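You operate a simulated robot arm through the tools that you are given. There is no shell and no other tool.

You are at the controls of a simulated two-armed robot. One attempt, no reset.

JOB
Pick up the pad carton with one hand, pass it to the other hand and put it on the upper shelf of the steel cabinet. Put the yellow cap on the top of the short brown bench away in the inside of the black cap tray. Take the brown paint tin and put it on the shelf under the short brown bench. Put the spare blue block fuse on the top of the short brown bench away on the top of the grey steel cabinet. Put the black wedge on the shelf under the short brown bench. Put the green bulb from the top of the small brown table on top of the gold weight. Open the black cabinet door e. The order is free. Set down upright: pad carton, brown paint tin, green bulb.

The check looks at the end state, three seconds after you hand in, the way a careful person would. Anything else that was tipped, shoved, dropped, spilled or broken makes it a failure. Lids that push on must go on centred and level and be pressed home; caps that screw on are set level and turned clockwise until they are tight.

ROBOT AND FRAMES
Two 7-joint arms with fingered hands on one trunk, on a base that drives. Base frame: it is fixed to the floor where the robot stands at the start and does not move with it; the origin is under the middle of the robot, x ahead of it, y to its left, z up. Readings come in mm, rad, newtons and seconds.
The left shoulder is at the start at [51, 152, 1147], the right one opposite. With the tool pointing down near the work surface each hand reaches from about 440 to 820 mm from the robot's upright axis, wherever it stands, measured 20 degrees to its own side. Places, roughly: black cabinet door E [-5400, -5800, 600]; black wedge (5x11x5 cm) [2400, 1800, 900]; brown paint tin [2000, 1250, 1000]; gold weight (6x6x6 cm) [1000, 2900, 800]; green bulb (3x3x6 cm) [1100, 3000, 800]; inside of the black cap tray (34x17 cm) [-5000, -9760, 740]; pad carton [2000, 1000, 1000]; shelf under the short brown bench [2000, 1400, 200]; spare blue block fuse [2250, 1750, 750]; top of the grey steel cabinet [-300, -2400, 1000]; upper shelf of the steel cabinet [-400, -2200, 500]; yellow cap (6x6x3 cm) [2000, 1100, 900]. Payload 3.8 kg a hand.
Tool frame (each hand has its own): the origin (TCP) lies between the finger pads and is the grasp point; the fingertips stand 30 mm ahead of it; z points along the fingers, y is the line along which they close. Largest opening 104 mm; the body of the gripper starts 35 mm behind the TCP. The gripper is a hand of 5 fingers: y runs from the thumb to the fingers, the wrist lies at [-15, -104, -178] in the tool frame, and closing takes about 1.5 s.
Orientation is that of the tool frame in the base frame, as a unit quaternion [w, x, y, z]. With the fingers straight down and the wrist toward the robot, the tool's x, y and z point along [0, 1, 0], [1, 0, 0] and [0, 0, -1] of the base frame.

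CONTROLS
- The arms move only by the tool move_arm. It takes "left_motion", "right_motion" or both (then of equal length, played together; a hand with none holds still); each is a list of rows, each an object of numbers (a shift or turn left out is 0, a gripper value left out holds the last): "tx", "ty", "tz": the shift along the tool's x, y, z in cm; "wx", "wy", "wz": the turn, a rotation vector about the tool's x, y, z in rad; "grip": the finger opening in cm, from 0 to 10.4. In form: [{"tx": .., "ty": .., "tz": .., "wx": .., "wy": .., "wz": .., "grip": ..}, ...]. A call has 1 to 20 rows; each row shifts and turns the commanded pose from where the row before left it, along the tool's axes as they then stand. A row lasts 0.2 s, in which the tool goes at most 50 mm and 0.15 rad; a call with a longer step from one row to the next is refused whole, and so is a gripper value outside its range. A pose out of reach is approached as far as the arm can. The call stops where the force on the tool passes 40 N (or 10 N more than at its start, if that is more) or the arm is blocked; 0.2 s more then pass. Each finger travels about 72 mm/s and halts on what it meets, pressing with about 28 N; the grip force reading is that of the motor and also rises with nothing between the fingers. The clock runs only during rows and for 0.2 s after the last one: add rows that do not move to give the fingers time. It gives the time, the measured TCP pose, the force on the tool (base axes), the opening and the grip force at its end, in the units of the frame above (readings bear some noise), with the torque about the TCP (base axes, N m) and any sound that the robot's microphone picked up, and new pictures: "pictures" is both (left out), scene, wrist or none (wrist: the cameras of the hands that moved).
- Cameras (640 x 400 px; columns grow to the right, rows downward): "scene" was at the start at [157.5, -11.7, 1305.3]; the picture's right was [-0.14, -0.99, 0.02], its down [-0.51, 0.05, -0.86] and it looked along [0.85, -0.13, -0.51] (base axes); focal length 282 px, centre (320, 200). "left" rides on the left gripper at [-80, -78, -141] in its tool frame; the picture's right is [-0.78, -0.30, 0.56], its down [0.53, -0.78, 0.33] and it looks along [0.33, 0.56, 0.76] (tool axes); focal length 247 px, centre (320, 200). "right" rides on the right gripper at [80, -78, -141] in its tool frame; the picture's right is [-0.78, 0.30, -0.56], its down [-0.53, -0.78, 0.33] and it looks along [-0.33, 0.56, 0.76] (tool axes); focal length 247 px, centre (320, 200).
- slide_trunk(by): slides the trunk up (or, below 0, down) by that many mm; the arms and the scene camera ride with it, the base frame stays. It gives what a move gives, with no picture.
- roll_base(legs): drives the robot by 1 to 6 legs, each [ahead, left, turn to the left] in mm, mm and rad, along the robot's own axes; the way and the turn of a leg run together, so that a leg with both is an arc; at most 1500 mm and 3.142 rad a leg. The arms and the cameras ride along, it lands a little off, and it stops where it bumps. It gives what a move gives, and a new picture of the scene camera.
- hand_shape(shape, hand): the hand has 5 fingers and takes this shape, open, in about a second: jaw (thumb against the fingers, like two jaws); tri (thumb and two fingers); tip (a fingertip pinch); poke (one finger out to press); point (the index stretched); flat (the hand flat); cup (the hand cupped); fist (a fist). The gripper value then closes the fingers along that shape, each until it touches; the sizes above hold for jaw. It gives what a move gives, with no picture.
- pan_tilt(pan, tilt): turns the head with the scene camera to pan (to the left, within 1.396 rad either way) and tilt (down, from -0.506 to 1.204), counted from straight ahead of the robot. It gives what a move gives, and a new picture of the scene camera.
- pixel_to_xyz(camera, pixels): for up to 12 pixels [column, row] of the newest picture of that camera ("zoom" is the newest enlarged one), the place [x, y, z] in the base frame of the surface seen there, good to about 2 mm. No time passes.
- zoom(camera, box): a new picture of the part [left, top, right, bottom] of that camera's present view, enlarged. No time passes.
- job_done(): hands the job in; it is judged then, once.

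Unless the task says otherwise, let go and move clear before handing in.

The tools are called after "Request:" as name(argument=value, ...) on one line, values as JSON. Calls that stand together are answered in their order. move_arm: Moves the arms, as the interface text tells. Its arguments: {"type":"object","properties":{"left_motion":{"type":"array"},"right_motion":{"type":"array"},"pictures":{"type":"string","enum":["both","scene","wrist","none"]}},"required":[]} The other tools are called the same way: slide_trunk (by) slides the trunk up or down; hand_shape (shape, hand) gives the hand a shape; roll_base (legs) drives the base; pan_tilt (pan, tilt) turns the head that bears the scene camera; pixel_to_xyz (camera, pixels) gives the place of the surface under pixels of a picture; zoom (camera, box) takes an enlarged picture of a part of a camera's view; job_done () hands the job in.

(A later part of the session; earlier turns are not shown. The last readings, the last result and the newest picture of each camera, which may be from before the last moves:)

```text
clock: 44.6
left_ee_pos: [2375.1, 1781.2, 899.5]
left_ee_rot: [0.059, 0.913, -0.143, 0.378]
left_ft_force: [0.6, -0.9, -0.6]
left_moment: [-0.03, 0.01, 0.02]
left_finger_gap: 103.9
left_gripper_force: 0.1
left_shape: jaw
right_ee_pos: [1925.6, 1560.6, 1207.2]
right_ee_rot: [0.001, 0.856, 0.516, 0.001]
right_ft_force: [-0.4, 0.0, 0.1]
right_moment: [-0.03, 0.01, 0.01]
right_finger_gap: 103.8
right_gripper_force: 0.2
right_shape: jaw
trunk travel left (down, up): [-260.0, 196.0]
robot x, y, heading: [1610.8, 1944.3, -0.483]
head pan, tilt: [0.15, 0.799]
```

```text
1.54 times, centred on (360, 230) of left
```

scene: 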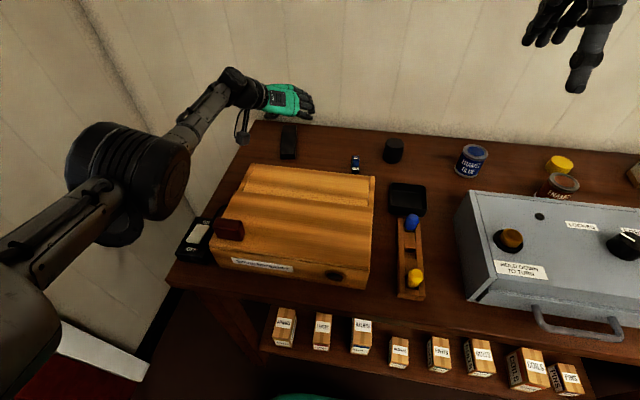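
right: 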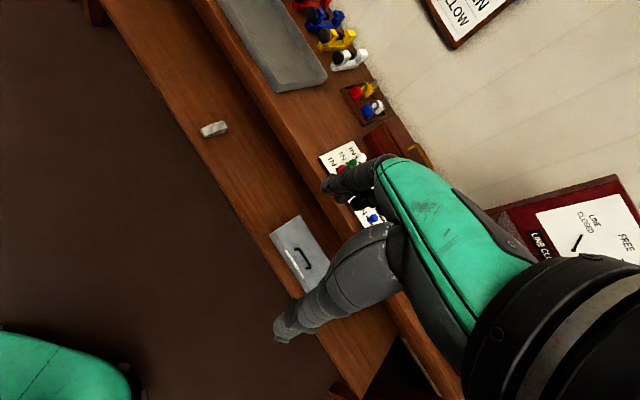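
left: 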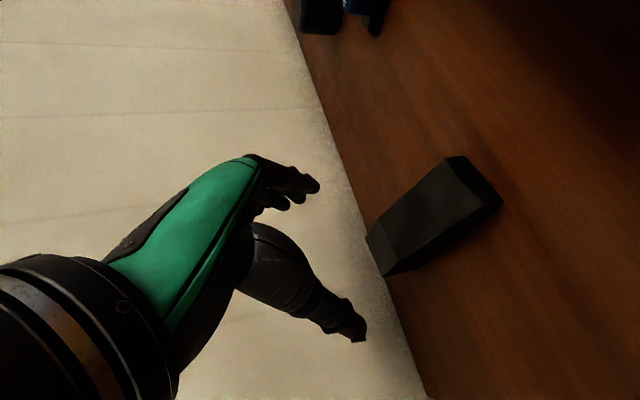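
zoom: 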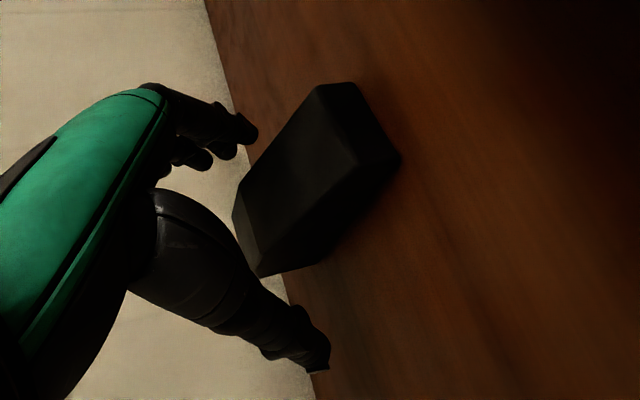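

Thumb and fingers straddle the wedge in the left picture. I'll lower another 14 mm and close the fingers.

Request:
slide_trunk(by=-14)

Request:
move_arm(left_motion=[{"grip": 5}, {}, {"grip": 0}, {}, {}, {}, {}, {}], pictures="wrist")

```text
clock: 45.2
left_ee_pos: [2375.5, 1780.2, 884.8]
left_ee_rot: [0.059, 0.913, -0.143, 0.378]
left_ft_force: [-0.1, 0.7, -0.1]
left_moment: [0.0, -0.01, 0.01]
left_finger_gap: 104.0
left_gripper_force: 0.1
left_shape: jaw
right_ee_pos: [1926.6, 1560.7, 1192.2]
right_ee_rot: [0.0, 0.857, 0.516, 0.0]
right_ft_force: [0.8, 0.5, -0.2]
right_moment: [-0.01, -0.01, 0.0]
right_finger_gap: 103.9
right_gripper_force: 0.0
right_shape: jaw
trunk travel left (down, up): [-246.0, 210.0]
robot x, y, heading: [1609.6, 1942.9, -0.484]
head pan, tilt: [0.15, 0.799]
```

```text
clock: 47.0
left_ee_pos: [2376.3, 1780.1, 885.8]
left_ee_rot: [0.059, 0.913, -0.143, 0.378]
left_ft_force: [0.7, 0.8, 0.1]
left_moment: [0.0, -0.03, 0.01]
left_finger_gap: 36.3
left_gripper_force: 27.8
left_shape: jaw
right_ee_pos: [1926.2, 1560.2, 1193.2]
right_ee_rot: [0.001, 0.856, 0.516, -0.001]
right_ft_force: [-0.5, 0.0, 0.5]
right_moment: [0.01, 0.03, 0.01]
right_finger_gap: 103.7
right_gripper_force: 0.0
right_shape: jaw
trunk travel left (down, up): [-246.0, 210.0]
robot x, y, heading: [1610.5, 1942.6, -0.485]
head pan, tilt: [0.15, 0.799]
```

left: 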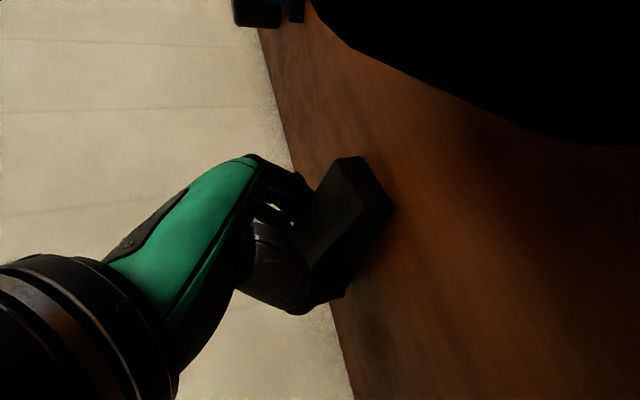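

The wedge is gripped (gap 36 mm, 28 N). The dark shape at the top right of the left picture is the repeater box very near the wrist camera, so I'll lift straight up with the trunk.

Request:
slide_trunk(by=150)

Request:
pan_tilt(pan=0.15, tilt=0.8)

Request:
pixel_to_xyz(camera="scene", pixels=[[250, 165], [374, 178], [365, 287], [212, 260]])

```text
clock: 48.8
left_ee_pos: [2374.7, 1779.7, 1059.7]
left_ee_rot: [0.064, 0.907, -0.142, 0.391]
left_ft_force: [-0.4, 0.2, -0.5]
left_moment: [-0.01, 0.02, -0.03]
left_finger_gap: 36.3
left_gripper_force: 28.5
left_shape: jaw
right_ee_pos: [1927.9, 1559.1, 1342.4]
right_ee_rot: [0.0, 0.856, 0.516, 0.0]
right_ft_force: [-0.8, 1.0, -0.3]
right_moment: [-0.02, 0.04, 0.01]
right_finger_gap: 103.6
right_gripper_force: 0.0
right_shape: jaw
trunk travel left (down, up): [-396.0, 60.0]
robot x, y, heading: [1609.4, 1945.3, -0.482]
head pan, tilt: [0.15, 0.799]
```

```text
clock: 49.4
left_ee_pos: [2374.9, 1780.0, 1059.1]
left_ee_rot: [0.064, 0.907, -0.142, 0.39]
left_ft_force: [-0.5, -0.2, -1.1]
left_moment: [0.01, 0.01, 0.04]
left_finger_gap: 36.4
left_gripper_force: 28.6
left_shape: jaw
right_ee_pos: [1925.3, 1560.7, 1342.6]
right_ee_rot: [0.001, 0.856, 0.517, 0.0]
right_ft_force: [-0.3, 0.2, 0.3]
right_moment: [-0.02, -0.03, 0.03]
right_finger_gap: 103.7
right_gripper_force: 0.0
right_shape: jaw
trunk travel left (down, up): [-396.0, 60.0]
robot x, y, heading: [1608.3, 1943.5, -0.49]
head pan, tilt: [0.15, 0.799]
```

scene: 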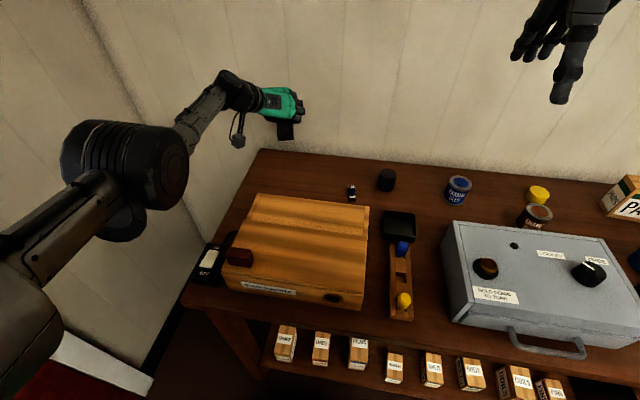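

```text
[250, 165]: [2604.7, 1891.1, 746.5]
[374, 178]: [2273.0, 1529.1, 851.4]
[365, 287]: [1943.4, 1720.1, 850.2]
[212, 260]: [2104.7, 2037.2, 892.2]
```

The wedge is up and held at (290,130) in the picture. I'll check that the repeater box hasn't moved by measuring its back corners at about (258,196) and (367,208).

Request:
zoom(camera="scene", box=[170, 140, 430, 320])

Request:
pixel_to_xyz(camera="scene", pixels=[[260, 197], [366, 210], [359, 308], [225, 292], [351, 190], [364, 230]])

```text
2.22 times, centred on (300, 230) of scene
```

zoom: 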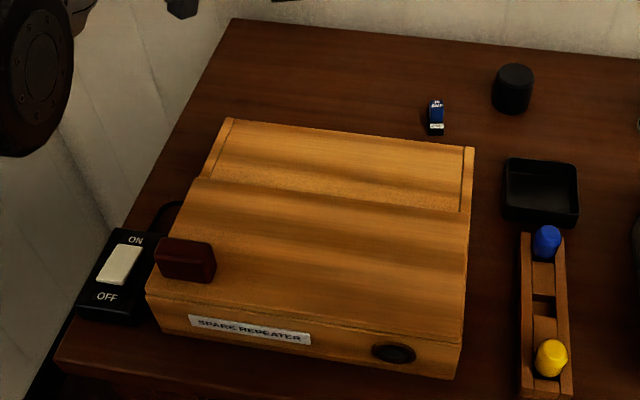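

```text
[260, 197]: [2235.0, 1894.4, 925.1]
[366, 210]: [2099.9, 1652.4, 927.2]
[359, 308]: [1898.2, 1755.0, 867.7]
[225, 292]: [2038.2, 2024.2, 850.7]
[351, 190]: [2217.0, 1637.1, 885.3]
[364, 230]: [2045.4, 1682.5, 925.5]
```

The repeater box is unmoved (back corners the same as before). Now I'll back off with the wedge held high, then slide right along the bench so the left arm can go under it clear of the leg.

Request:
roll_base(legs=[[-560, 0, 0], [0, -440, 0]])

Request:
slide_trunk(by=-390)

Request:
pan_tilt(pan=0.1, tilt=0.5)

```text
clock: 54.9
left_ee_pos: [1675.2, 1660.7, 1059.1]
left_ee_rot: [0.064, 0.908, -0.136, 0.392]
left_ft_force: [0.2, 0.4, -1.2]
left_moment: [0.0, 0.0, -0.02]
left_finger_gap: 36.3
left_gripper_force: 28.4
left_shape: jaw
right_ee_pos: [1229.2, 1435.1, 1343.1]
right_ee_rot: [0.0, 0.853, 0.522, 0.0]
right_ft_force: [1.0, -0.1, 0.2]
right_moment: [0.0, 0.01, 0.01]
right_finger_gap: 103.5
right_gripper_force: 0.1
right_shape: jaw
trunk travel left (down, up): [-396.0, 60.0]
robot x, y, heading: [907.9, 1812.0, -0.47]
head pan, tilt: [0.15, 0.799]
```

scene: 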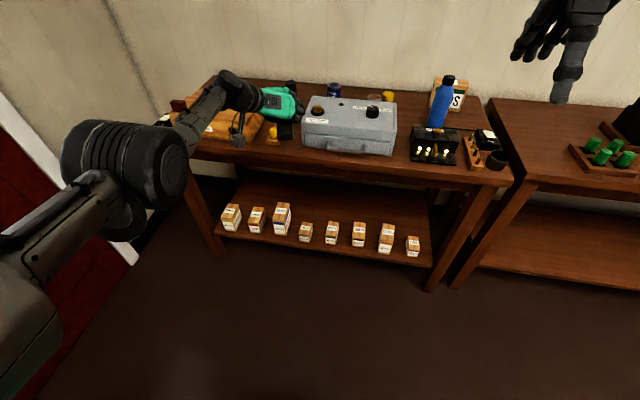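

```text
clock: 58.6
left_ee_pos: [1673.7, 1660.1, 670.5]
left_ee_rot: [0.062, 0.908, -0.136, 0.393]
left_ft_force: [-0.9, 0.4, -1.1]
left_moment: [0.0, 0.0, -0.02]
left_finger_gap: 36.3
left_gripper_force: 27.5
left_shape: jaw
right_ee_pos: [1228.1, 1435.2, 953.3]
right_ee_rot: [0.001, 0.853, 0.522, 0.0]
right_ft_force: [-0.7, -0.9, -0.1]
right_moment: [0.0, 0.0, 0.01]
right_finger_gap: 103.7
right_gripper_force: 0.1
right_shape: jaw
trunk travel left (down, up): [-6.0, 450.0]
robot x, y, heading: [906.1, 1811.0, -0.478]
head pan, tilt: [0.15, 0.799]
```

```text
clock: 59.4
left_ee_pos: [1674.6, 1658.2, 669.5]
left_ee_rot: [0.062, 0.909, -0.134, 0.391]
left_ft_force: [-0.5, -0.2, -1.2]
left_moment: [0.02, 0.03, 0.01]
left_finger_gap: 36.2
left_gripper_force: 28.4
left_shape: jaw
right_ee_pos: [1229.1, 1433.2, 952.4]
right_ee_rot: [0.0, 0.853, 0.521, -0.001]
right_ft_force: [0.0, -0.4, -0.3]
right_moment: [0.0, 0.02, -0.01]
right_finger_gap: 103.8
right_gripper_force: 0.1
right_shape: jaw
trunk travel left (down, up): [-6.0, 450.0]
robot x, y, heading: [904.2, 1811.7, -0.473]
head pan, tilt: [0.099, 0.499]
```

scene: 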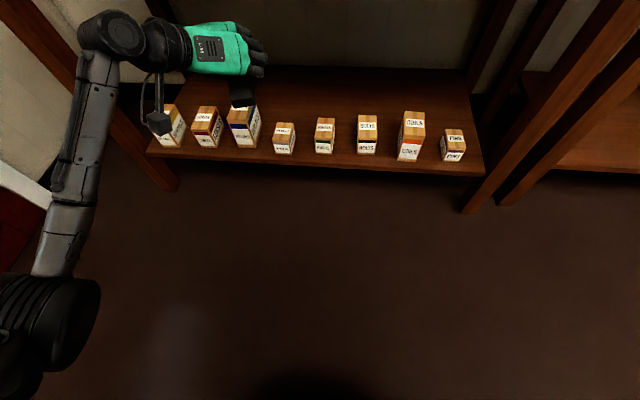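

The hand is now in front of the bench at shelf-gap height; the shelf with 8 boxes is visible. I'll measure the boxes and the free strip behind them.

Request:
pixel_to_xyz(camera="scene", pixels=[[173, 112], [207, 112], [245, 112], [284, 130], [325, 123], [367, 120], [414, 117], [455, 133], [200, 160], [400, 170], [330, 90], [400, 90]])

Request:
zoom(camera="scene", box=[130, 60, 490, 200])

```text
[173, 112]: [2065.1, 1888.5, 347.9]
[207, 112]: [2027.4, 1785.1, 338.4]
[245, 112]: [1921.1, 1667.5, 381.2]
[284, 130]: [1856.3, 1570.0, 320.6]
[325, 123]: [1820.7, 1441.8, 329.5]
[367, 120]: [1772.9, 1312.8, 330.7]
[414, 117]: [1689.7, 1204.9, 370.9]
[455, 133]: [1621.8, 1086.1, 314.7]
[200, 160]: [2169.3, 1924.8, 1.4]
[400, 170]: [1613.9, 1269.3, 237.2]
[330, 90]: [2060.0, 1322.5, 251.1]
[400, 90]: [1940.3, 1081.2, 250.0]
```

```text
1.78 times, centred on (310, 130) of scene
```

zoom: 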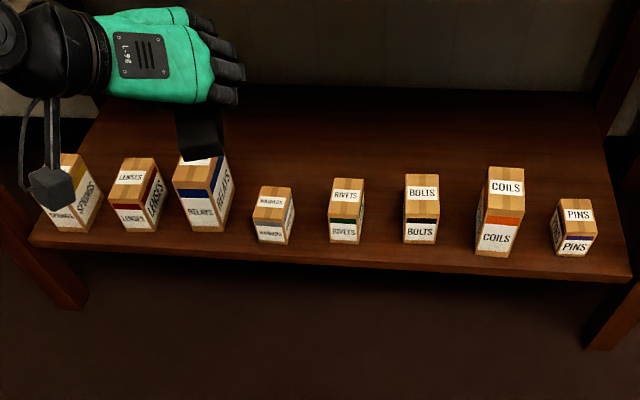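

Boxes occupy the shelf up to ~170 mm deep, so the wedge must go behind them; my 45° grip sits too low for that, so I'll look for a free bit of surface (the left end of the long bench) to set the wedge down and regrip it from straight above.

Request:
slide_trunk(by=300)

Request:
pan_tilt(pan=-0.55, tilt=0.5)

```text
clock: 62.4
left_ee_pos: [1676.0, 1659.6, 968.6]
left_ee_rot: [0.061, 0.908, -0.135, 0.392]
left_ft_force: [0.4, 0.1, -1.3]
left_moment: [-0.02, -0.06, -0.02]
left_finger_gap: 36.5
left_gripper_force: 27.9
left_shape: jaw
right_ee_pos: [1228.8, 1434.7, 1252.7]
right_ee_rot: [0.0, 0.853, 0.521, 0.0]
right_ft_force: [-0.2, 0.2, 0.7]
right_moment: [0.01, 0.01, 0.01]
right_finger_gap: 103.6
right_gripper_force: 0.1
right_shape: jaw
trunk travel left (down, up): [-306.0, 150.0]
robot x, y, heading: [906.9, 1810.8, -0.473]
head pan, tilt: [0.099, 0.499]
```

```text
clock: 63.5
left_ee_pos: [1675.3, 1659.2, 969.7]
left_ee_rot: [0.062, 0.908, -0.137, 0.392]
left_ft_force: [-0.1, 0.4, -1.1]
left_moment: [-0.03, -0.01, 0.04]
left_finger_gap: 36.5
left_gripper_force: 28.0
left_shape: jaw
right_ee_pos: [1227.2, 1433.8, 1252.9]
right_ee_rot: [0.0, 0.853, 0.522, -0.001]
right_ft_force: [0.0, 0.2, -0.4]
right_moment: [0.01, 0.0, -0.02]
right_finger_gap: 103.8
right_gripper_force: 0.0
right_shape: jaw
trunk travel left (down, up): [-306.0, 150.0]
robot x, y, heading: [909.5, 1813.5, -0.473]
head pan, tilt: [-0.55, 0.499]
```

scene: 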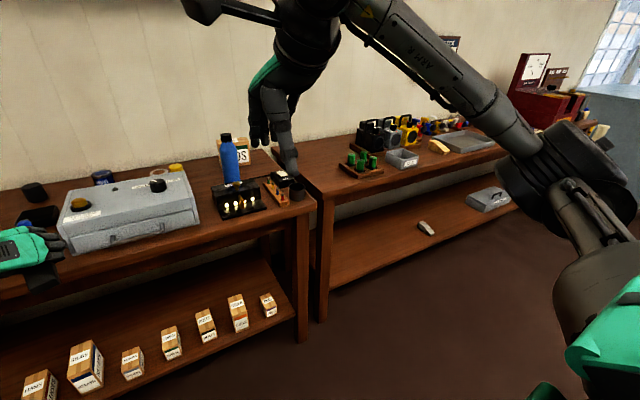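

The left end of the long bench (around (320,175)) is free next to the green-bulb rack at (362,165). I'll measure it.

Request:
pixel_to_xyz(camera="scene", pixels=[[324, 196], [282, 148], [338, 172], [350, 178], [383, 178], [340, 165], [320, 165], [360, 182], [425, 170], [300, 205]])

Request:
zoom(camera="scene", box=[260, 130, 440, 240])

```text
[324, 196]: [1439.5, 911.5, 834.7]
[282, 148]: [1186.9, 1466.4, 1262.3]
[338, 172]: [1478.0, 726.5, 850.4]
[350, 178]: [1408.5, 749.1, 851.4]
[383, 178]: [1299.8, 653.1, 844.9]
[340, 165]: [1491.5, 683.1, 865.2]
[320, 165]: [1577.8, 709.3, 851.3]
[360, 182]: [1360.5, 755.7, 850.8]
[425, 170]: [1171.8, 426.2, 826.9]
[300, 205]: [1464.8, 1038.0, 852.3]
```

```text
3.56 times, centred on (350, 185) of scene
```

zoom: 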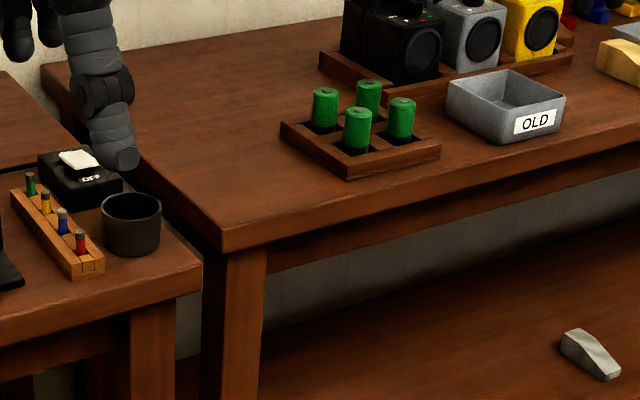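

The free patch on the long bench is about u 1310-1440 from the short bench's left end; I'll drive right and in front of it, keeping the wedge high (z≈970, bench items ≤ 895).

Request:
roll_base(legs=[[0, -824, -0.02]])

Request:
pan_tilt(pan=0.2, tilt=0.6)

```text
clock: 67.8
left_ee_pos: [1290.2, 919.0, 968.9]
left_ee_rot: [0.066, 0.907, -0.147, 0.39]
left_ft_force: [-0.7, 0.3, -0.8]
left_moment: [-0.01, -0.04, 0.01]
left_finger_gap: 36.5
left_gripper_force: 27.6
left_shape: jaw
right_ee_pos: [838.4, 705.2, 1251.5]
right_ee_rot: [-0.001, 0.859, 0.512, 0.001]
right_ft_force: [0.7, -0.2, -0.1]
right_moment: [-0.01, 0.0, -0.03]
right_finger_gap: 103.5
right_gripper_force: 0.1
right_shape: jaw
trunk travel left (down, up): [-306.0, 150.0]
robot x, y, heading: [526.4, 1094.1, -0.497]
head pan, tilt: [-0.55, 0.499]
```

scene: 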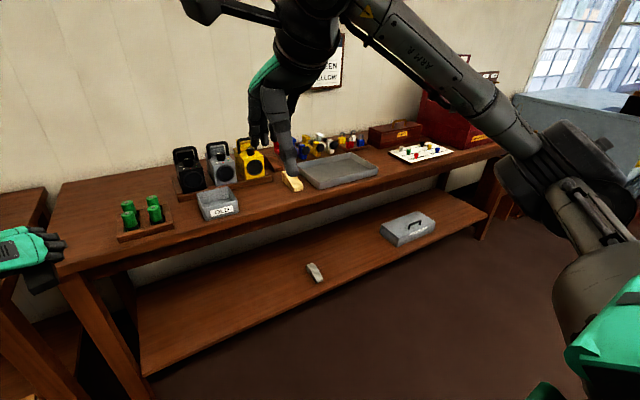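

```text
clock: 68.9
left_ee_pos: [1289.8, 919.3, 969.5]
left_ee_rot: [0.066, 0.906, -0.146, 0.391]
left_ft_force: [-0.6, -0.6, -1.1]
left_moment: [-0.02, 0.02, -0.02]
left_finger_gap: 36.2
left_gripper_force: 28.2
left_shape: jaw
right_ee_pos: [838.6, 704.3, 1252.3]
right_ee_rot: [0.0, 0.859, 0.512, -0.001]
right_ft_force: [-0.4, -0.4, -0.5]
right_moment: [-0.02, 0.01, 0.03]
right_finger_gap: 103.5
right_gripper_force: 0.0
right_shape: jaw
trunk travel left (down, up): [-306.0, 150.0]
robot x, y, heading: [528.4, 1092.6, -0.497]
head pan, tilt: [0.201, 0.6]
```

scene: 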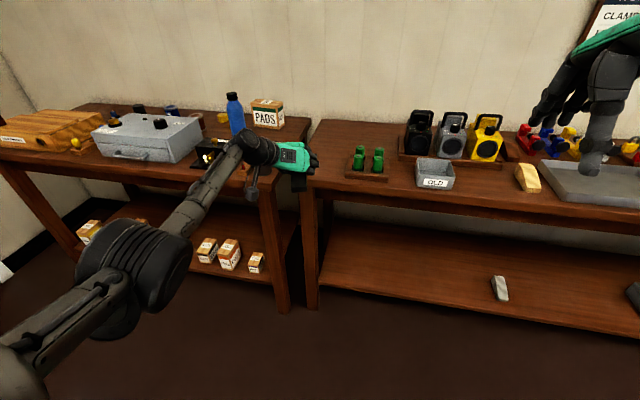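

The hand with the wedge is right in front of the free patch. I'll pull the left hand back 150 mm so that a later grip from straight above stays in reach.

Request:
move_arm(left_motion=[{"tx": -2.53, "ty": -0.65, "tz": -2.69}, {"tx": -2.53, "ty": -0.65, "tz": -2.69}, {"tx": -2.53, "ty": -0.65, "tz": -2.69}, {"tx": -2.53, "ty": -0.65, "tz": -2.69}, {}], pictures="none")

```text
clock: 70.1
left_ee_pos: [1157.4, 987.3, 970.3]
left_ee_rot: [0.066, 0.906, -0.146, 0.392]
left_ft_force: [0.7, -0.4, -0.8]
left_moment: [-0.01, 0.0, -0.02]
left_finger_gap: 36.3
left_gripper_force: 27.9
left_shape: jaw
right_ee_pos: [838.5, 703.3, 1251.8]
right_ee_rot: [0.0, 0.859, 0.513, 0.0]
right_ft_force: [-0.5, 0.4, 0.7]
right_moment: [-0.04, -0.01, 0.02]
right_finger_gap: 103.5
right_gripper_force: 0.1
right_shape: jaw
trunk travel left (down, up): [-306.0, 150.0]
robot x, y, heading: [525.4, 1092.5, -0.494]
head pan, tilt: [0.201, 0.6]
```

Hand at (1157,987,970). Now I'll drive 375 mm forward to bring the wedge over the free patch, and level its pitch by 0.03 rad.

Request:
roll_base(legs=[[375, 0, 0]])

Request:
move_arm(left_motion=[{"wy": -0.031}, {}], pictures="both")

```text
clock: 72.5
left_ee_pos: [1491.3, 806.7, 970.8]
left_ee_rot: [0.066, 0.906, -0.147, 0.391]
left_ft_force: [-0.4, 0.5, -1.2]
left_moment: [0.02, -0.01, 0.03]
left_finger_gap: 36.2
left_gripper_force: 28.6
left_shape: jaw
right_ee_pos: [1171.1, 524.3, 1252.2]
right_ee_rot: [0.001, 0.859, 0.512, 0.0]
right_ft_force: [0.0, 0.1, 0.4]
right_moment: [0.05, -0.02, -0.02]
right_finger_gap: 103.8
right_gripper_force: 0.0
right_shape: jaw
trunk travel left (down, up): [-306.0, 150.0]
robot x, y, heading: [860.5, 907.5, -0.492]
head pan, tilt: [0.201, 0.6]
```

scene: 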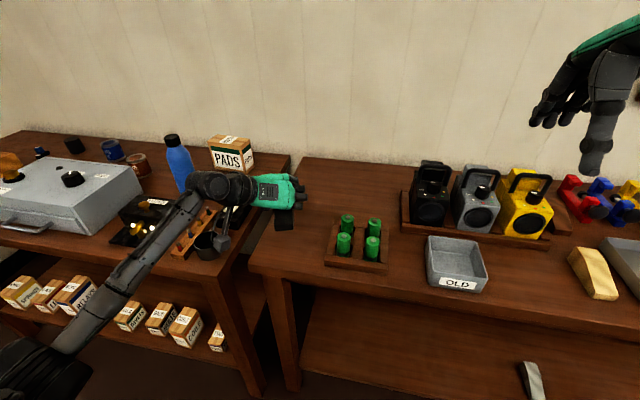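

```text
clock: 73.1
left_ee_pos: [1491.4, 806.9, 969.8]
left_ee_rot: [0.062, 0.913, -0.147, 0.376]
left_ft_force: [-0.6, 0.5, -1.4]
left_moment: [0.04, 0.01, 0.01]
left_finger_gap: 36.3
left_gripper_force: 28.1
left_shape: jaw
right_ee_pos: [1172.4, 524.4, 1252.9]
right_ee_rot: [0.001, 0.859, 0.512, 0.0]
right_ft_force: [-0.7, 0.3, 0.7]
right_moment: [0.04, -0.04, -0.01]
right_finger_gap: 103.8
right_gripper_force: 0.0
right_shape: jaw
trunk travel left (down, up): [-306.0, 150.0]
robot x, y, heading: [860.1, 914.0, -0.495]
head pan, tilt: [0.201, 0.6]
```

scene: 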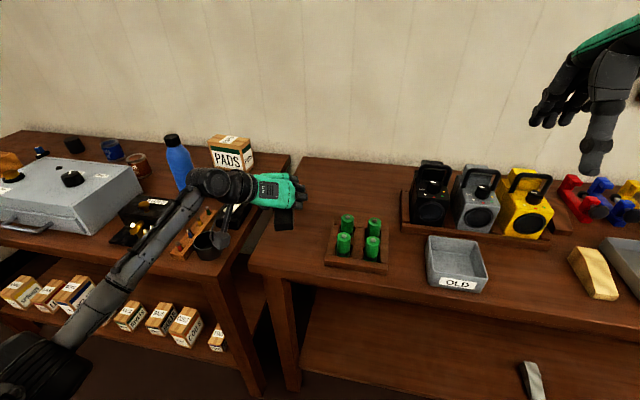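
left: 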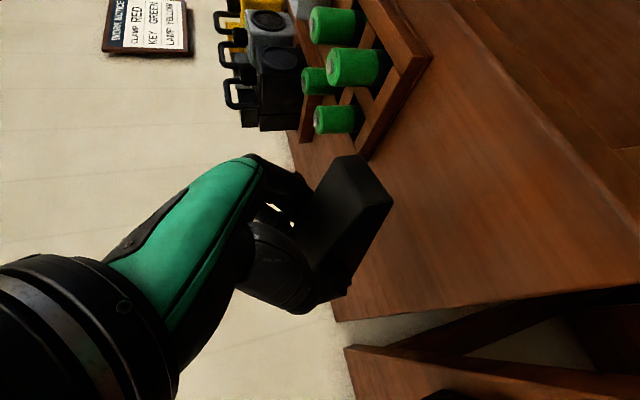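

The wedge hovers over the clear patch between the bench end and the green rack. I'll lower it with the trunk to just above the surface.

Request:
slide_trunk(by=-81)

Request:
zoom(camera="left", box=[200, 100, 520, 340])

```text
clock: 74.3
left_ee_pos: [1491.6, 807.4, 890.2]
left_ee_rot: [0.064, 0.912, -0.147, 0.377]
left_ft_force: [0.5, -0.1, -1.4]
left_moment: [-0.01, 0.01, -0.01]
left_finger_gap: 36.2
left_gripper_force: 28.0
left_shape: jaw
right_ee_pos: [1172.0, 522.6, 1172.7]
right_ee_rot: [0.001, 0.859, 0.512, 0.0]
right_ft_force: [0.2, -0.3, 0.7]
right_moment: [0.0, 0.0, 0.03]
right_finger_gap: 103.7
right_gripper_force: 0.0
right_shape: jaw
trunk travel left (down, up): [-225.0, 231.0]
robot x, y, heading: [859.3, 909.7, -0.497]
head pan, tilt: [0.201, 0.6]
```

```text
1.67 times, centred on (360, 220) of left
```

zoom: 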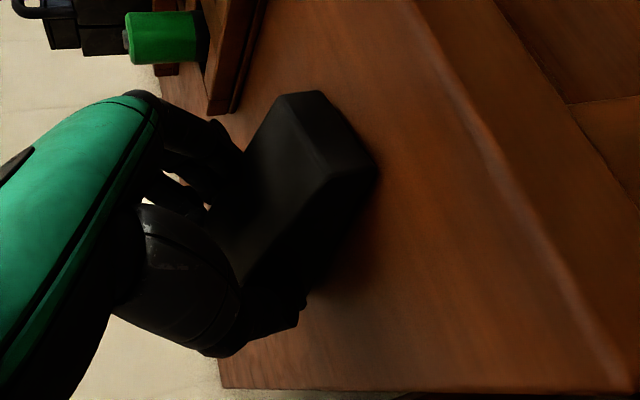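

The wedge is ~4 mm above the surface. I'll ease it down in 1 mm rows watching the force.

Request:
move_arm(left_motion=[{"tx": -0.071, "tz": 0.071}, {"tx": -0.071, "tz": 0.071}, {"tx": -0.071, "tz": 0.071}, {"tx": -0.071, "tz": 0.071}, {}], pictures="none")

```text
clock: 75.5
left_ee_pos: [1490.6, 806.2, 884.8]
left_ee_rot: [0.064, 0.912, -0.147, 0.377]
left_ft_force: [-0.3, 0.6, 2.0]
left_moment: [0.03, -0.04, 0.01]
left_finger_gap: 36.3
left_gripper_force: 28.2
left_shape: jaw
right_ee_pos: [1172.1, 523.3, 1171.5]
right_ee_rot: [0.001, 0.859, 0.512, 0.0]
right_ft_force: [0.3, 0.1, -0.7]
right_moment: [-0.02, 0.01, -0.01]
right_finger_gap: 103.7
right_gripper_force: 0.1
right_shape: jaw
trunk travel left (down, up): [-225.0, 231.0]
robot x, y, heading: [860.2, 911.9, -0.497]
head pan, tilt: [0.201, 0.6]
```

Contact felt (+2 N upward). I'll open the fingers and rise with the trunk.

Request:
move_arm(left_motion=[{"grip": 4.5}, {"grip": 8}, {}, {}, {}], pictures="wrist")

Request:
slide_trunk(by=130)

Request:
pan_tilt(pan=0.25, tilt=0.65)

```text
clock: 76.7
left_ee_pos: [1491.2, 806.2, 885.4]
left_ee_rot: [0.064, 0.912, -0.148, 0.377]
left_ft_force: [-0.1, -0.3, -0.1]
left_moment: [0.0, 0.0, -0.03]
left_finger_gap: 79.8
left_gripper_force: 0.0
left_shape: jaw
right_ee_pos: [1172.7, 522.9, 1171.0]
right_ee_rot: [0.0, 0.859, 0.513, 0.0]
right_ft_force: [0.0, 0.1, 0.0]
right_moment: [0.01, -0.01, 0.02]
right_finger_gap: 104.0
right_gripper_force: 0.1
right_shape: jaw
trunk travel left (down, up): [-225.0, 231.0]
robot x, y, heading: [860.5, 910.5, -0.495]
head pan, tilt: [0.201, 0.6]
```

left: 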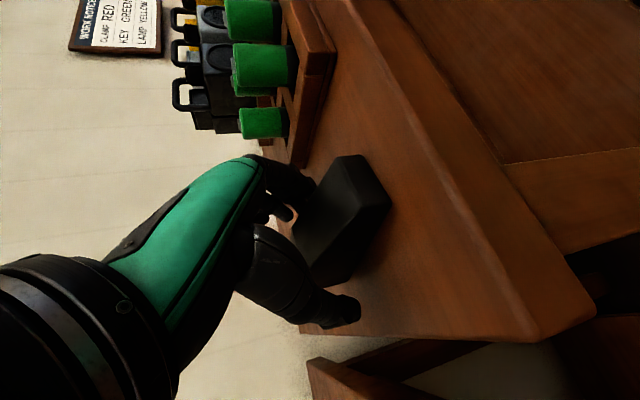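

```text
clock: 78.3
left_ee_pos: [1491.2, 807.4, 1013.8]
left_ee_rot: [0.063, 0.912, -0.148, 0.376]
left_ft_force: [0.3, 0.6, -0.4]
left_moment: [0.0, -0.04, -0.02]
left_finger_gap: 79.8
left_gripper_force: 0.0
left_shape: jaw
right_ee_pos: [1172.1, 523.6, 1302.1]
right_ee_rot: [0.0, 0.859, 0.512, 0.001]
right_ft_force: [0.2, 0.6, -1.0]
right_moment: [-0.04, 0.0, 0.0]
right_finger_gap: 103.6
right_gripper_force: 0.0
right_shape: jaw
trunk travel left (down, up): [-355.0, 101.0]
robot x, y, heading: [860.6, 908.3, -0.496]
head pan, tilt: [0.201, 0.6]
```

```text
clock: 78.9
left_ee_pos: [1490.8, 806.8, 1015.8]
left_ee_rot: [0.063, 0.913, -0.147, 0.376]
left_ft_force: [0.2, -0.6, 0.3]
left_moment: [-0.02, 0.02, 0.0]
left_finger_gap: 79.7
left_gripper_force: 0.2
left_shape: jaw
right_ee_pos: [1173.1, 522.8, 1301.8]
right_ee_rot: [0.001, 0.859, 0.512, 0.001]
right_ft_force: [-0.4, 0.1, -0.4]
right_moment: [0.03, 0.02, -0.01]
right_finger_gap: 103.7
right_gripper_force: 0.1
right_shape: jaw
trunk travel left (down, up): [-355.0, 101.0]
robot x, y, heading: [862.1, 908.5, -0.494]
head pan, tilt: [0.25, 0.649]
```

scene: 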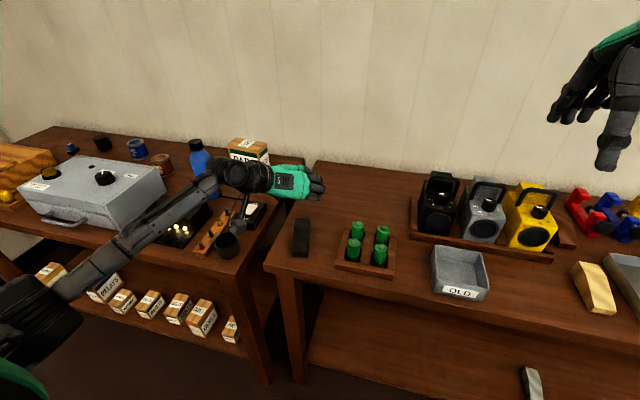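

The wedge now lies on the long bench at (301,237), beside the green rack. I'll undo the 45° pitch so the hand points straight down above it.

Request:
move_arm(left_motion=[{"wy": -0.131}, {"wy": -0.131}, {"wy": -0.131}, {"wy": -0.131}, {"wy": -0.131}, {"wy": -0.13}, {}], pictures="both")

Request:
zoom(camera="scene", box=[250, 180, 430, 300])

```text
clock: 80.5
left_ee_pos: [1491.0, 806.1, 1015.2]
left_ee_rot: [0.003, 0.987, -0.16, 0.0]
left_ft_force: [0.2, -0.3, -0.2]
left_moment: [-0.01, 0.0, 0.01]
left_finger_gap: 79.4
left_gripper_force: 0.0
left_shape: jaw
right_ee_pos: [1172.8, 524.0, 1301.5]
right_ee_rot: [0.001, 0.859, 0.512, 0.001]
right_ft_force: [0.0, -0.7, 0.5]
right_moment: [0.04, 0.01, -0.01]
right_finger_gap: 103.5
right_gripper_force: 0.1
right_shape: jaw
trunk travel left (down, up): [-355.0, 101.0]
robot x, y, heading: [858.0, 911.6, -0.499]
head pan, tilt: [0.25, 0.649]
```

scene: 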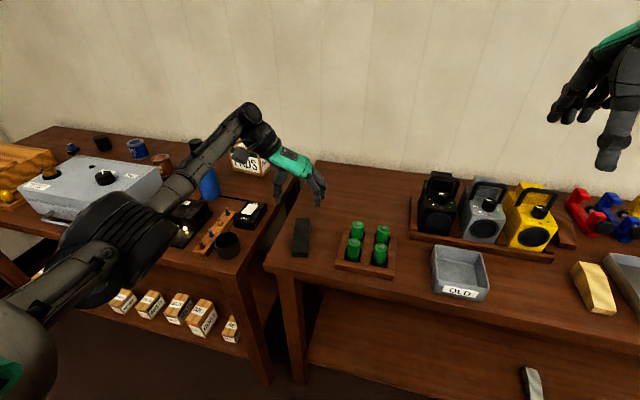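
left: 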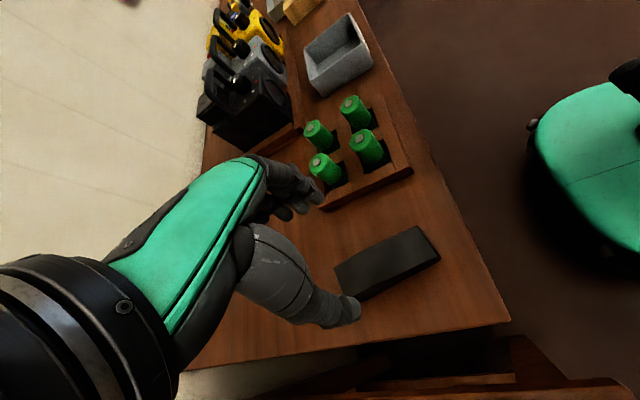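

```text
3.33 times, centred on (340, 240) of scene
```

zoom: 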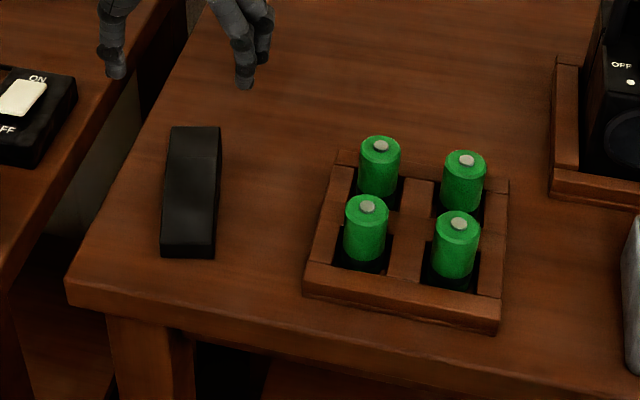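

The hand now points down over the wedge; the left wrist picture shows the wedge at (388,262). The teal shape at (590,180) may be my own base. I'll measure both.

Request:
pixel_to_xyz(camera="left", pixels=[[590, 180], [530, 200], [545, 130], [338, 268], [414, 230], [436, 258], [380, 262], [410, 250], [375, 245], [395, 280], [620, 250]])

Request:
pixel_to_xyz(camera="zoom", pixels=[[175, 132], [215, 132], [165, 240], [213, 243], [190, 185], [345, 180], [308, 290]])

```text
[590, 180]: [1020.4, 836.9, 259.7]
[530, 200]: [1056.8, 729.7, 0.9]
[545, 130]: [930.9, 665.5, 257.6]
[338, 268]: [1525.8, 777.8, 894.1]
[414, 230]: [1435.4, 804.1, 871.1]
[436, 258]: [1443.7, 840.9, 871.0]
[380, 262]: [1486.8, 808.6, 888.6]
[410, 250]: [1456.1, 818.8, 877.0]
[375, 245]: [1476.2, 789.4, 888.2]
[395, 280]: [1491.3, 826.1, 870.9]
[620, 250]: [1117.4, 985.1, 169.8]
```

```text
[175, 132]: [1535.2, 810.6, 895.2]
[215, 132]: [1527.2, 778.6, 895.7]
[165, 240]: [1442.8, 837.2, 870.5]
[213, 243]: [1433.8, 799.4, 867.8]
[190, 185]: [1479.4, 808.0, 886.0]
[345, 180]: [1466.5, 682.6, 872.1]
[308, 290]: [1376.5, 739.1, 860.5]
```

My base reaches ~280 mm around the axis and is 260 mm high (good to know for the shelf). The wedge is centred under the TCP; I'll turn 0.06 rad to match its axis, descend to z≈885 and grip.

Request:
move_arm(left_motion=[{"wz": -0.06}, {"tz": 4.5}, {"tz": 4.5}, {"tz": 3.0}, {"tz": 1.0}, {}, {"grip": 5}, {"grip": 2}, {"grip": 0}, {}, {}, {}], pictures="wrist")

```text
clock: 83.1
left_ee_pos: [1489.5, 806.1, 884.8]
left_ee_rot: [0.002, 0.991, -0.13, 0.0]
left_ft_force: [0.5, -0.6, 0.1]
left_moment: [-0.04, 0.01, 0.04]
left_finger_gap: 36.3
left_gripper_force: 27.5
left_shape: jaw
right_ee_pos: [1174.0, 524.2, 1303.0]
right_ee_rot: [0.001, 0.859, 0.511, -0.001]
right_ft_force: [1.1, 0.0, 0.3]
right_moment: [0.01, -0.01, 0.02]
right_finger_gap: 103.8
right_gripper_force: 0.0
right_shape: jaw
trunk travel left (down, up): [-355.0, 101.0]
robot x, y, heading: [863.5, 908.8, -0.498]
head pan, tilt: [0.25, 0.649]
```

left: 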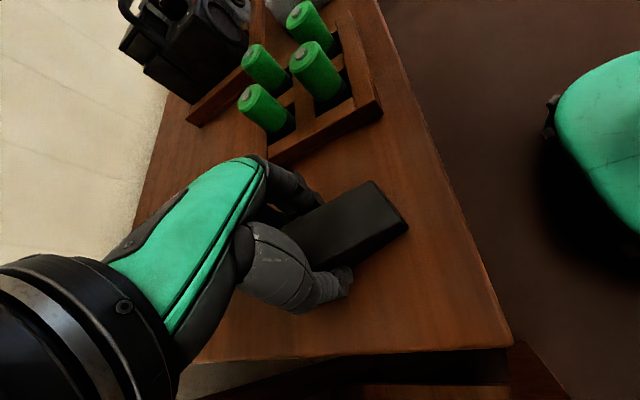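

The wedge is gripped from above (gap 36 mm). I'll lift it, back off and slide left to stand in front of the short bench's middle.

Request:
slide_trunk(by=80)

Request:
roll_base(legs=[[-400, 0, 0], [0, 837, 0]])

Request:
move_arm(left_motion=[{"wz": -0.14}, {"wz": -0.14}, {"wz": -0.14}, {"wz": -0.14}, {"wz": -0.14}, {"wz": -0.14}, {"wz": -0.14}, {"wz": -0.14}, {"wz": -0.14}, {"wz": -0.074}, {}], pictures="scene")

```text
clock: 84.3
left_ee_pos: [1491.6, 806.0, 982.8]
left_ee_rot: [0.007, 0.991, -0.131, 0.01]
left_ft_force: [-0.4, 0.2, -1.6]
left_moment: [0.01, 0.03, 0.0]
left_finger_gap: 36.5
left_gripper_force: 28.0
left_shape: jaw
right_ee_pos: [1173.2, 523.3, 1381.5]
right_ee_rot: [0.0, 0.859, 0.512, 0.0]
right_ft_force: [0.2, -0.4, 0.3]
right_moment: [-0.01, -0.02, 0.02]
right_finger_gap: 103.7
right_gripper_force: 0.1
right_shape: jaw
trunk travel left (down, up): [-435.0, 21.0]
robot x, y, heading: [863.1, 912.6, -0.493]
head pan, tilt: [0.25, 0.649]
```

```text
clock: 90.8
left_ee_pos: [1521.1, 1742.3, 982.8]
left_ee_rot: [0.005, 0.993, -0.119, 0.011]
left_ft_force: [0.6, -0.7, -1.0]
left_moment: [0.02, 0.0, 0.0]
left_finger_gap: 36.3
left_gripper_force: 28.6
left_shape: jaw
right_ee_pos: [1207.3, 1451.9, 1381.6]
right_ee_rot: [-0.001, 0.852, 0.523, 0.0]
right_ft_force: [0.5, 0.4, -0.1]
right_moment: [-0.02, -0.01, 0.02]
right_finger_gap: 103.7
right_gripper_force: 0.0
right_shape: jaw
trunk travel left (down, up): [-435.0, 21.0]
robot x, y, heading: [883.9, 1830.1, -0.473]
head pan, tilt: [0.25, 0.649]
```

scene: 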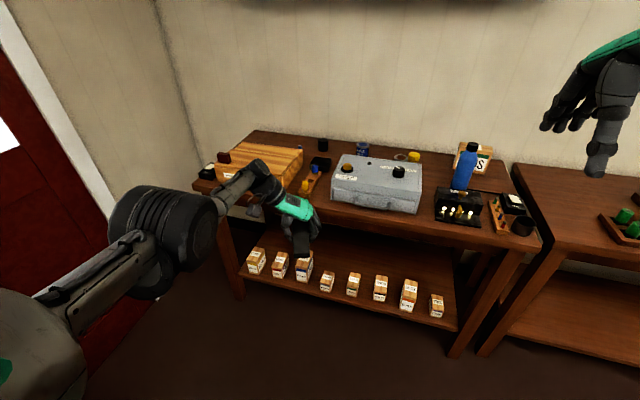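

```text
clock: 93.2
left_ee_pos: [1602.6, 1713.3, 949.8]
left_ee_rot: [0.012, 0.854, 0.521, 0.004]
left_ft_force: [-1.2, -0.2, -1.3]
left_moment: [0.0, -0.01, -0.04]
left_finger_gap: 36.3
left_gripper_force: 27.9
left_shape: jaw
left hand out of reach, approached as far as the arm can: row 1, 2, 3, 4, 5, 6, 7, 8, 9
right_ee_pos: [1209.7, 1452.9, 1380.4]
right_ee_rot: [0.0, 0.853, 0.523, 0.0]
right_ft_force: [-0.1, -0.5, 0.0]
right_moment: [0.0, 0.02, -0.02]
right_finger_gap: 103.5
right_gripper_force: 0.0
right_shape: jaw
trunk travel left (down, up): [-435.0, 21.0]
robot x, y, heading: [890.5, 1831.3, -0.472]
head pan, tilt: [0.25, 0.649]
```

scene: 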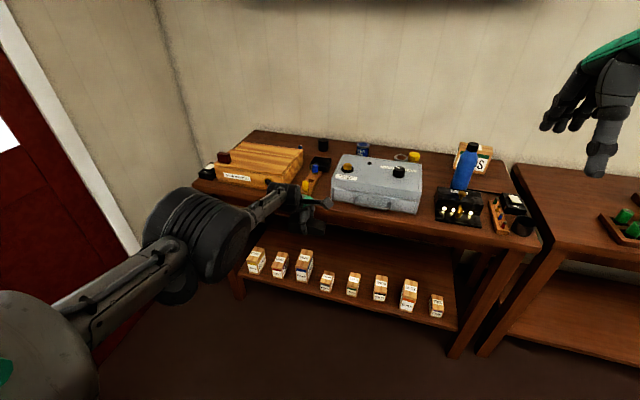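

The yaw turn ran into reach limits and the hand drifted to (1603,1713,950). The wedge is still gripped (36.3 mm). I'll let the arm settle with still rows and see whether it converges.

Request:
move_arm(left_motion=[{}, {}, {}, {}], pictures="wrist")

```text
clock: 94.2
left_ee_pos: [1604.4, 1714.2, 948.5]
left_ee_rot: [0.012, 0.853, 0.521, 0.004]
left_ft_force: [-0.4, 0.0, -0.6]
left_moment: [0.0, 0.04, -0.01]
left_finger_gap: 36.1
left_gripper_force: 27.8
left_shape: jaw
right_ee_pos: [1209.6, 1451.7, 1382.0]
right_ee_rot: [0.0, 0.853, 0.522, 0.0]
right_ft_force: [-0.2, 0.6, -1.0]
right_moment: [-0.02, 0.01, 0.02]
right_finger_gap: 103.8
right_gripper_force: 0.0
right_shape: jaw
trunk travel left (down, up): [-435.0, 21.0]
robot x, y, heading: [886.4, 1831.4, -0.472]
head pan, tilt: [0.25, 0.649]
```

left: 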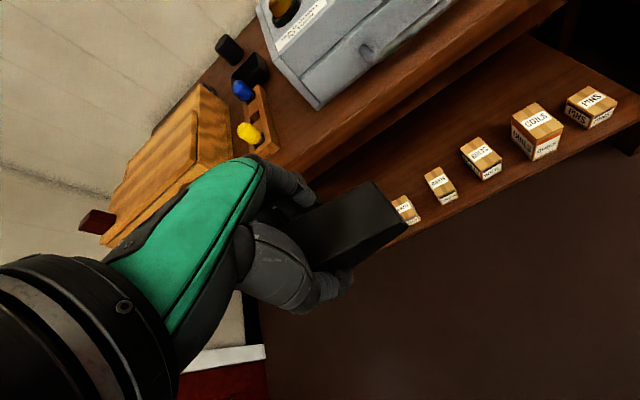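

It settled there with the wedge lateral. I'll lower the trunk to the bottom now, the hand being ~200 mm in front of the bench.

Request:
slide_trunk(by=-430)

Request:
pan_tilt(pan=0.25, tilt=0.6)

```text
refused: -430 is not a number from -400 to 400
```

```text
clock: 94.8
left_ee_pos: [1604.0, 1713.7, 948.5]
left_ee_rot: [0.012, 0.854, 0.521, 0.003]
left_ft_force: [0.5, -0.2, -2.1]
left_moment: [0.02, 0.02, -0.03]
left_finger_gap: 36.2
left_gripper_force: 28.2
left_shape: jaw
right_ee_pos: [1208.7, 1453.1, 1381.3]
right_ee_rot: [0.0, 0.853, 0.522, 0.0]
right_ft_force: [-0.5, -0.2, -0.2]
right_moment: [0.01, 0.03, -0.02]
right_finger_gap: 103.6
right_gripper_force: 0.1
right_shape: jaw
trunk travel left (down, up): [-435.0, 21.0]
robot x, y, heading: [885.6, 1830.9, -0.475]
head pan, tilt: [0.25, 0.6]
```

scene: 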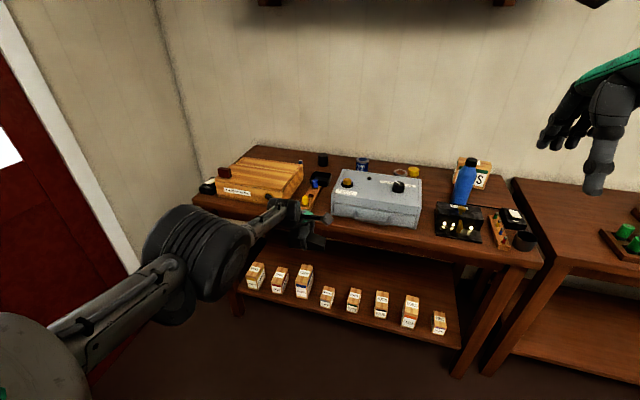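

The slide is limited to 400 mm per call; I'll go down 400.

Request:
slide_trunk(by=-400)

Request:
pan_tilt(pan=0.25, tilt=0.5)

Request:
pixel_to_xyz(camera="scene", pixels=[[200, 250], [150, 270], [240, 215], [300, 215]])

```text
clock: 98.6
left_ee_pos: [1488.8, 1771.1, 243.7]
left_ee_rot: [-0.181, 0.834, 0.509, -0.114]
left_ft_force: [-0.5, 0.1, -1.3]
left_moment: [0.05, -0.02, 0.01]
left_finger_gap: 36.1
left_gripper_force: 27.7
left_shape: jaw
right_ee_pos: [1209.5, 1452.4, 981.9]
right_ee_rot: [0.0, 0.853, 0.522, 0.0]
right_ft_force: [-0.5, 0.1, -0.1]
right_moment: [0.02, 0.02, -0.03]
right_finger_gap: 103.6
right_gripper_force: 0.1
right_shape: jaw
trunk travel left (down, up): [-35.0, 421.0]
robot x, y, heading: [887.6, 1828.5, -0.473]
head pan, tilt: [0.25, 0.6]
```

```text
clock: 99.3
left_ee_pos: [1487.6, 1772.4, 241.9]
left_ee_rot: [-0.181, 0.834, 0.509, -0.114]
left_ft_force: [0.7, -0.4, -1.3]
left_moment: [-0.01, 0.01, 0.02]
left_finger_gap: 36.3
left_gripper_force: 28.2
left_shape: jaw
right_ee_pos: [1208.4, 1452.4, 982.0]
right_ee_rot: [-0.001, 0.853, 0.522, 0.0]
right_ft_force: [-0.5, 0.6, 0.1]
right_moment: [0.0, 0.01, -0.03]
right_finger_gap: 103.5
right_gripper_force: 0.1
right_shape: jaw
trunk travel left (down, up): [-35.0, 421.0]
robot x, y, heading: [886.0, 1834.2, -0.469]
head pan, tilt: [0.25, 0.499]
```

scene: 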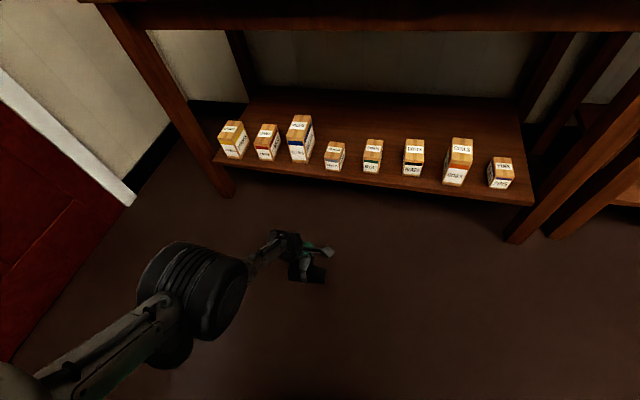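

```text
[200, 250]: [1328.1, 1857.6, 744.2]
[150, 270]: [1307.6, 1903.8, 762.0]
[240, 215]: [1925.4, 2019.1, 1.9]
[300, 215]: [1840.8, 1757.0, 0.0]
```

The trunk slide let the stretched arm sag: the hand is now at (1488,1772,242), tilted 0.43 rad, wedge still gripped. I'll undo the tilt, then raise the hand 160 mm and bring it 40 mm closer.

Request:
move_arm(left_motion=[{"wx": -0.144}, {"wx": -0.144}, {"wx": -0.143}, {"tz": -4, "ty": -1}, {"tz": -4, "ty": -1}, {"tz": -4, "ty": -1}, {"tz": -4, "ty": -1}, {}], pictures="both")

```text
clock: 101.1
left_ee_pos: [1538.3, 1747.3, 246.6]
left_ee_rot: [0.001, 0.853, 0.522, -0.002]
left_ft_force: [-0.4, -0.2, -0.7]
left_moment: [0.0, 0.02, 0.0]
left_finger_gap: 35.9
left_gripper_force: 27.9
left_shape: jaw
left hand out of reach, approached as far as the arm can: row 1, 2, 3, 4, 5, 6, 7
right_ee_pos: [1208.9, 1452.7, 981.3]
right_ee_rot: [0.0, 0.853, 0.522, 0.0]
right_ft_force: [0.2, -0.3, 0.1]
right_moment: [0.02, 0.01, -0.01]
right_finger_gap: 103.9
right_gripper_force: 0.1
right_shape: jaw
trunk travel left (down, up): [-35.0, 421.0]
robot x, y, heading: [887.0, 1832.5, -0.474]
head pan, tilt: [0.25, 0.499]
```

scene: 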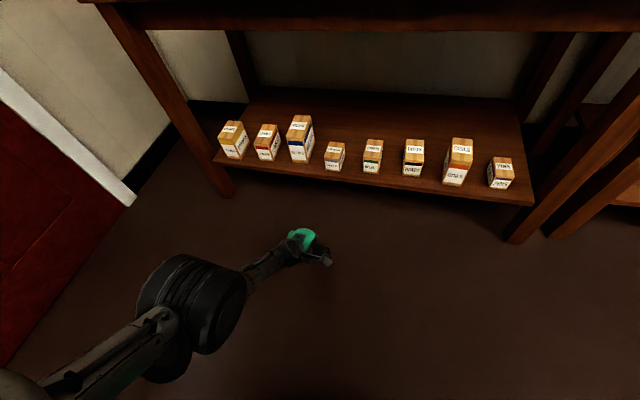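
left: 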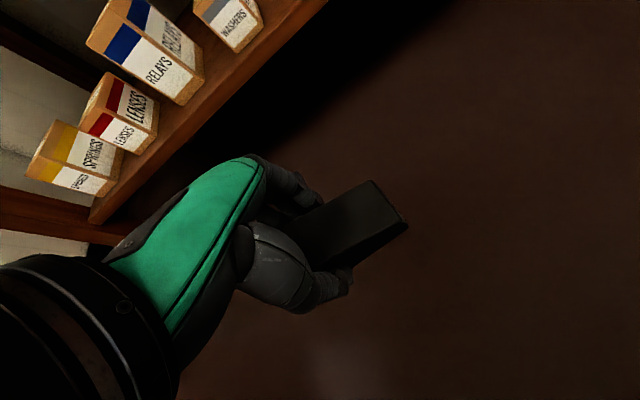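

Orientation is level again but the arm reports reach trouble and sits at (1538,1747,247). I'll look at the left arm's geometry to understand how it's folded.

Request:
pan_tilt(pan=0.5, tilt=0.9)

Request:
pixel_to_xyz(camera="scene", pixels=[[320, 200], [300, 150], [250, 200], [200, 250], [150, 300], [100, 350], [350, 150], [400, 120]])

```text
clock: 102.0
left_ee_pos: [1539.5, 1747.8, 245.3]
left_ee_rot: [0.0, 0.853, 0.521, -0.004]
left_ft_force: [0.1, -0.1, -0.4]
left_moment: [-0.03, 0.01, 0.0]
left_finger_gap: 36.0
left_gripper_force: 27.9
left_shape: jaw
right_ee_pos: [1208.7, 1452.9, 981.2]
right_ee_rot: [0.001, 0.852, 0.523, 0.0]
right_ft_force: [-0.6, 0.4, -0.2]
right_moment: [0.01, -0.02, 0.02]
right_finger_gap: 103.6
right_gripper_force: 0.0
right_shape: jaw
trunk travel left (down, up): [-35.0, 421.0]
robot x, y, heading: [887.5, 1828.9, -0.471]
head pan, tilt: [0.499, 0.901]
```

scene: 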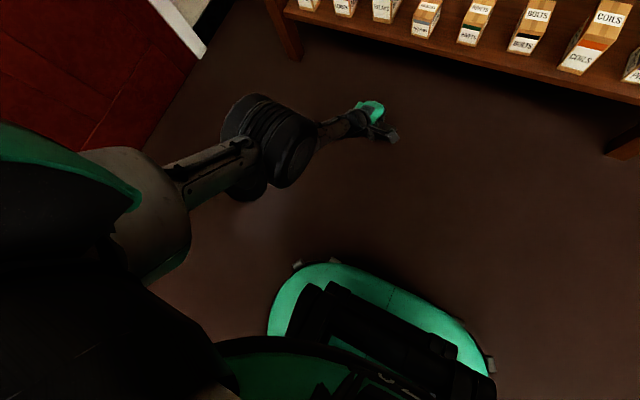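

```text
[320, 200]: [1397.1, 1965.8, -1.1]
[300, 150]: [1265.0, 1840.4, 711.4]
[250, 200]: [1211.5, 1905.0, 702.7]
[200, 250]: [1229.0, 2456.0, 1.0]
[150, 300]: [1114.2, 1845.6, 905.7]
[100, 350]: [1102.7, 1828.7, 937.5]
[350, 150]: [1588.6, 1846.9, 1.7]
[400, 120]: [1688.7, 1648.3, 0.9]
```

The elbow sits high with the forearm drooping. I'll test small straight-up steps and watch how the arm answers.

Request:
move_arm(left_motion=[{"tz": -2}, {"tz": -2}, {"tz": -2}, {"tz": -2}, {}, {}], pictures="none")

```text
clock: 103.4
left_ee_pos: [1577.0, 1730.7, 281.4]
left_ee_rot: [0.001, 0.853, 0.521, -0.003]
left_ft_force: [-0.1, -0.6, -0.6]
left_moment: [0.03, 0.01, 0.03]
left_finger_gap: 35.8
left_gripper_force: 27.8
left_shape: jaw
left hand out of reach, approached as far as the arm can: row 1, 2, 3, 4
right_ee_pos: [1208.6, 1451.6, 981.8]
right_ee_rot: [0.0, 0.853, 0.523, -0.001]
right_ft_force: [-0.4, 0.5, -0.5]
right_moment: [-0.01, 0.02, 0.01]
right_finger_gap: 103.7
right_gripper_force: 0.0
right_shape: jaw
trunk travel left (down, up): [-35.0, 421.0]
robot x, y, heading: [883.8, 1831.2, -0.468]
head pan, tilt: [0.499, 0.901]
```

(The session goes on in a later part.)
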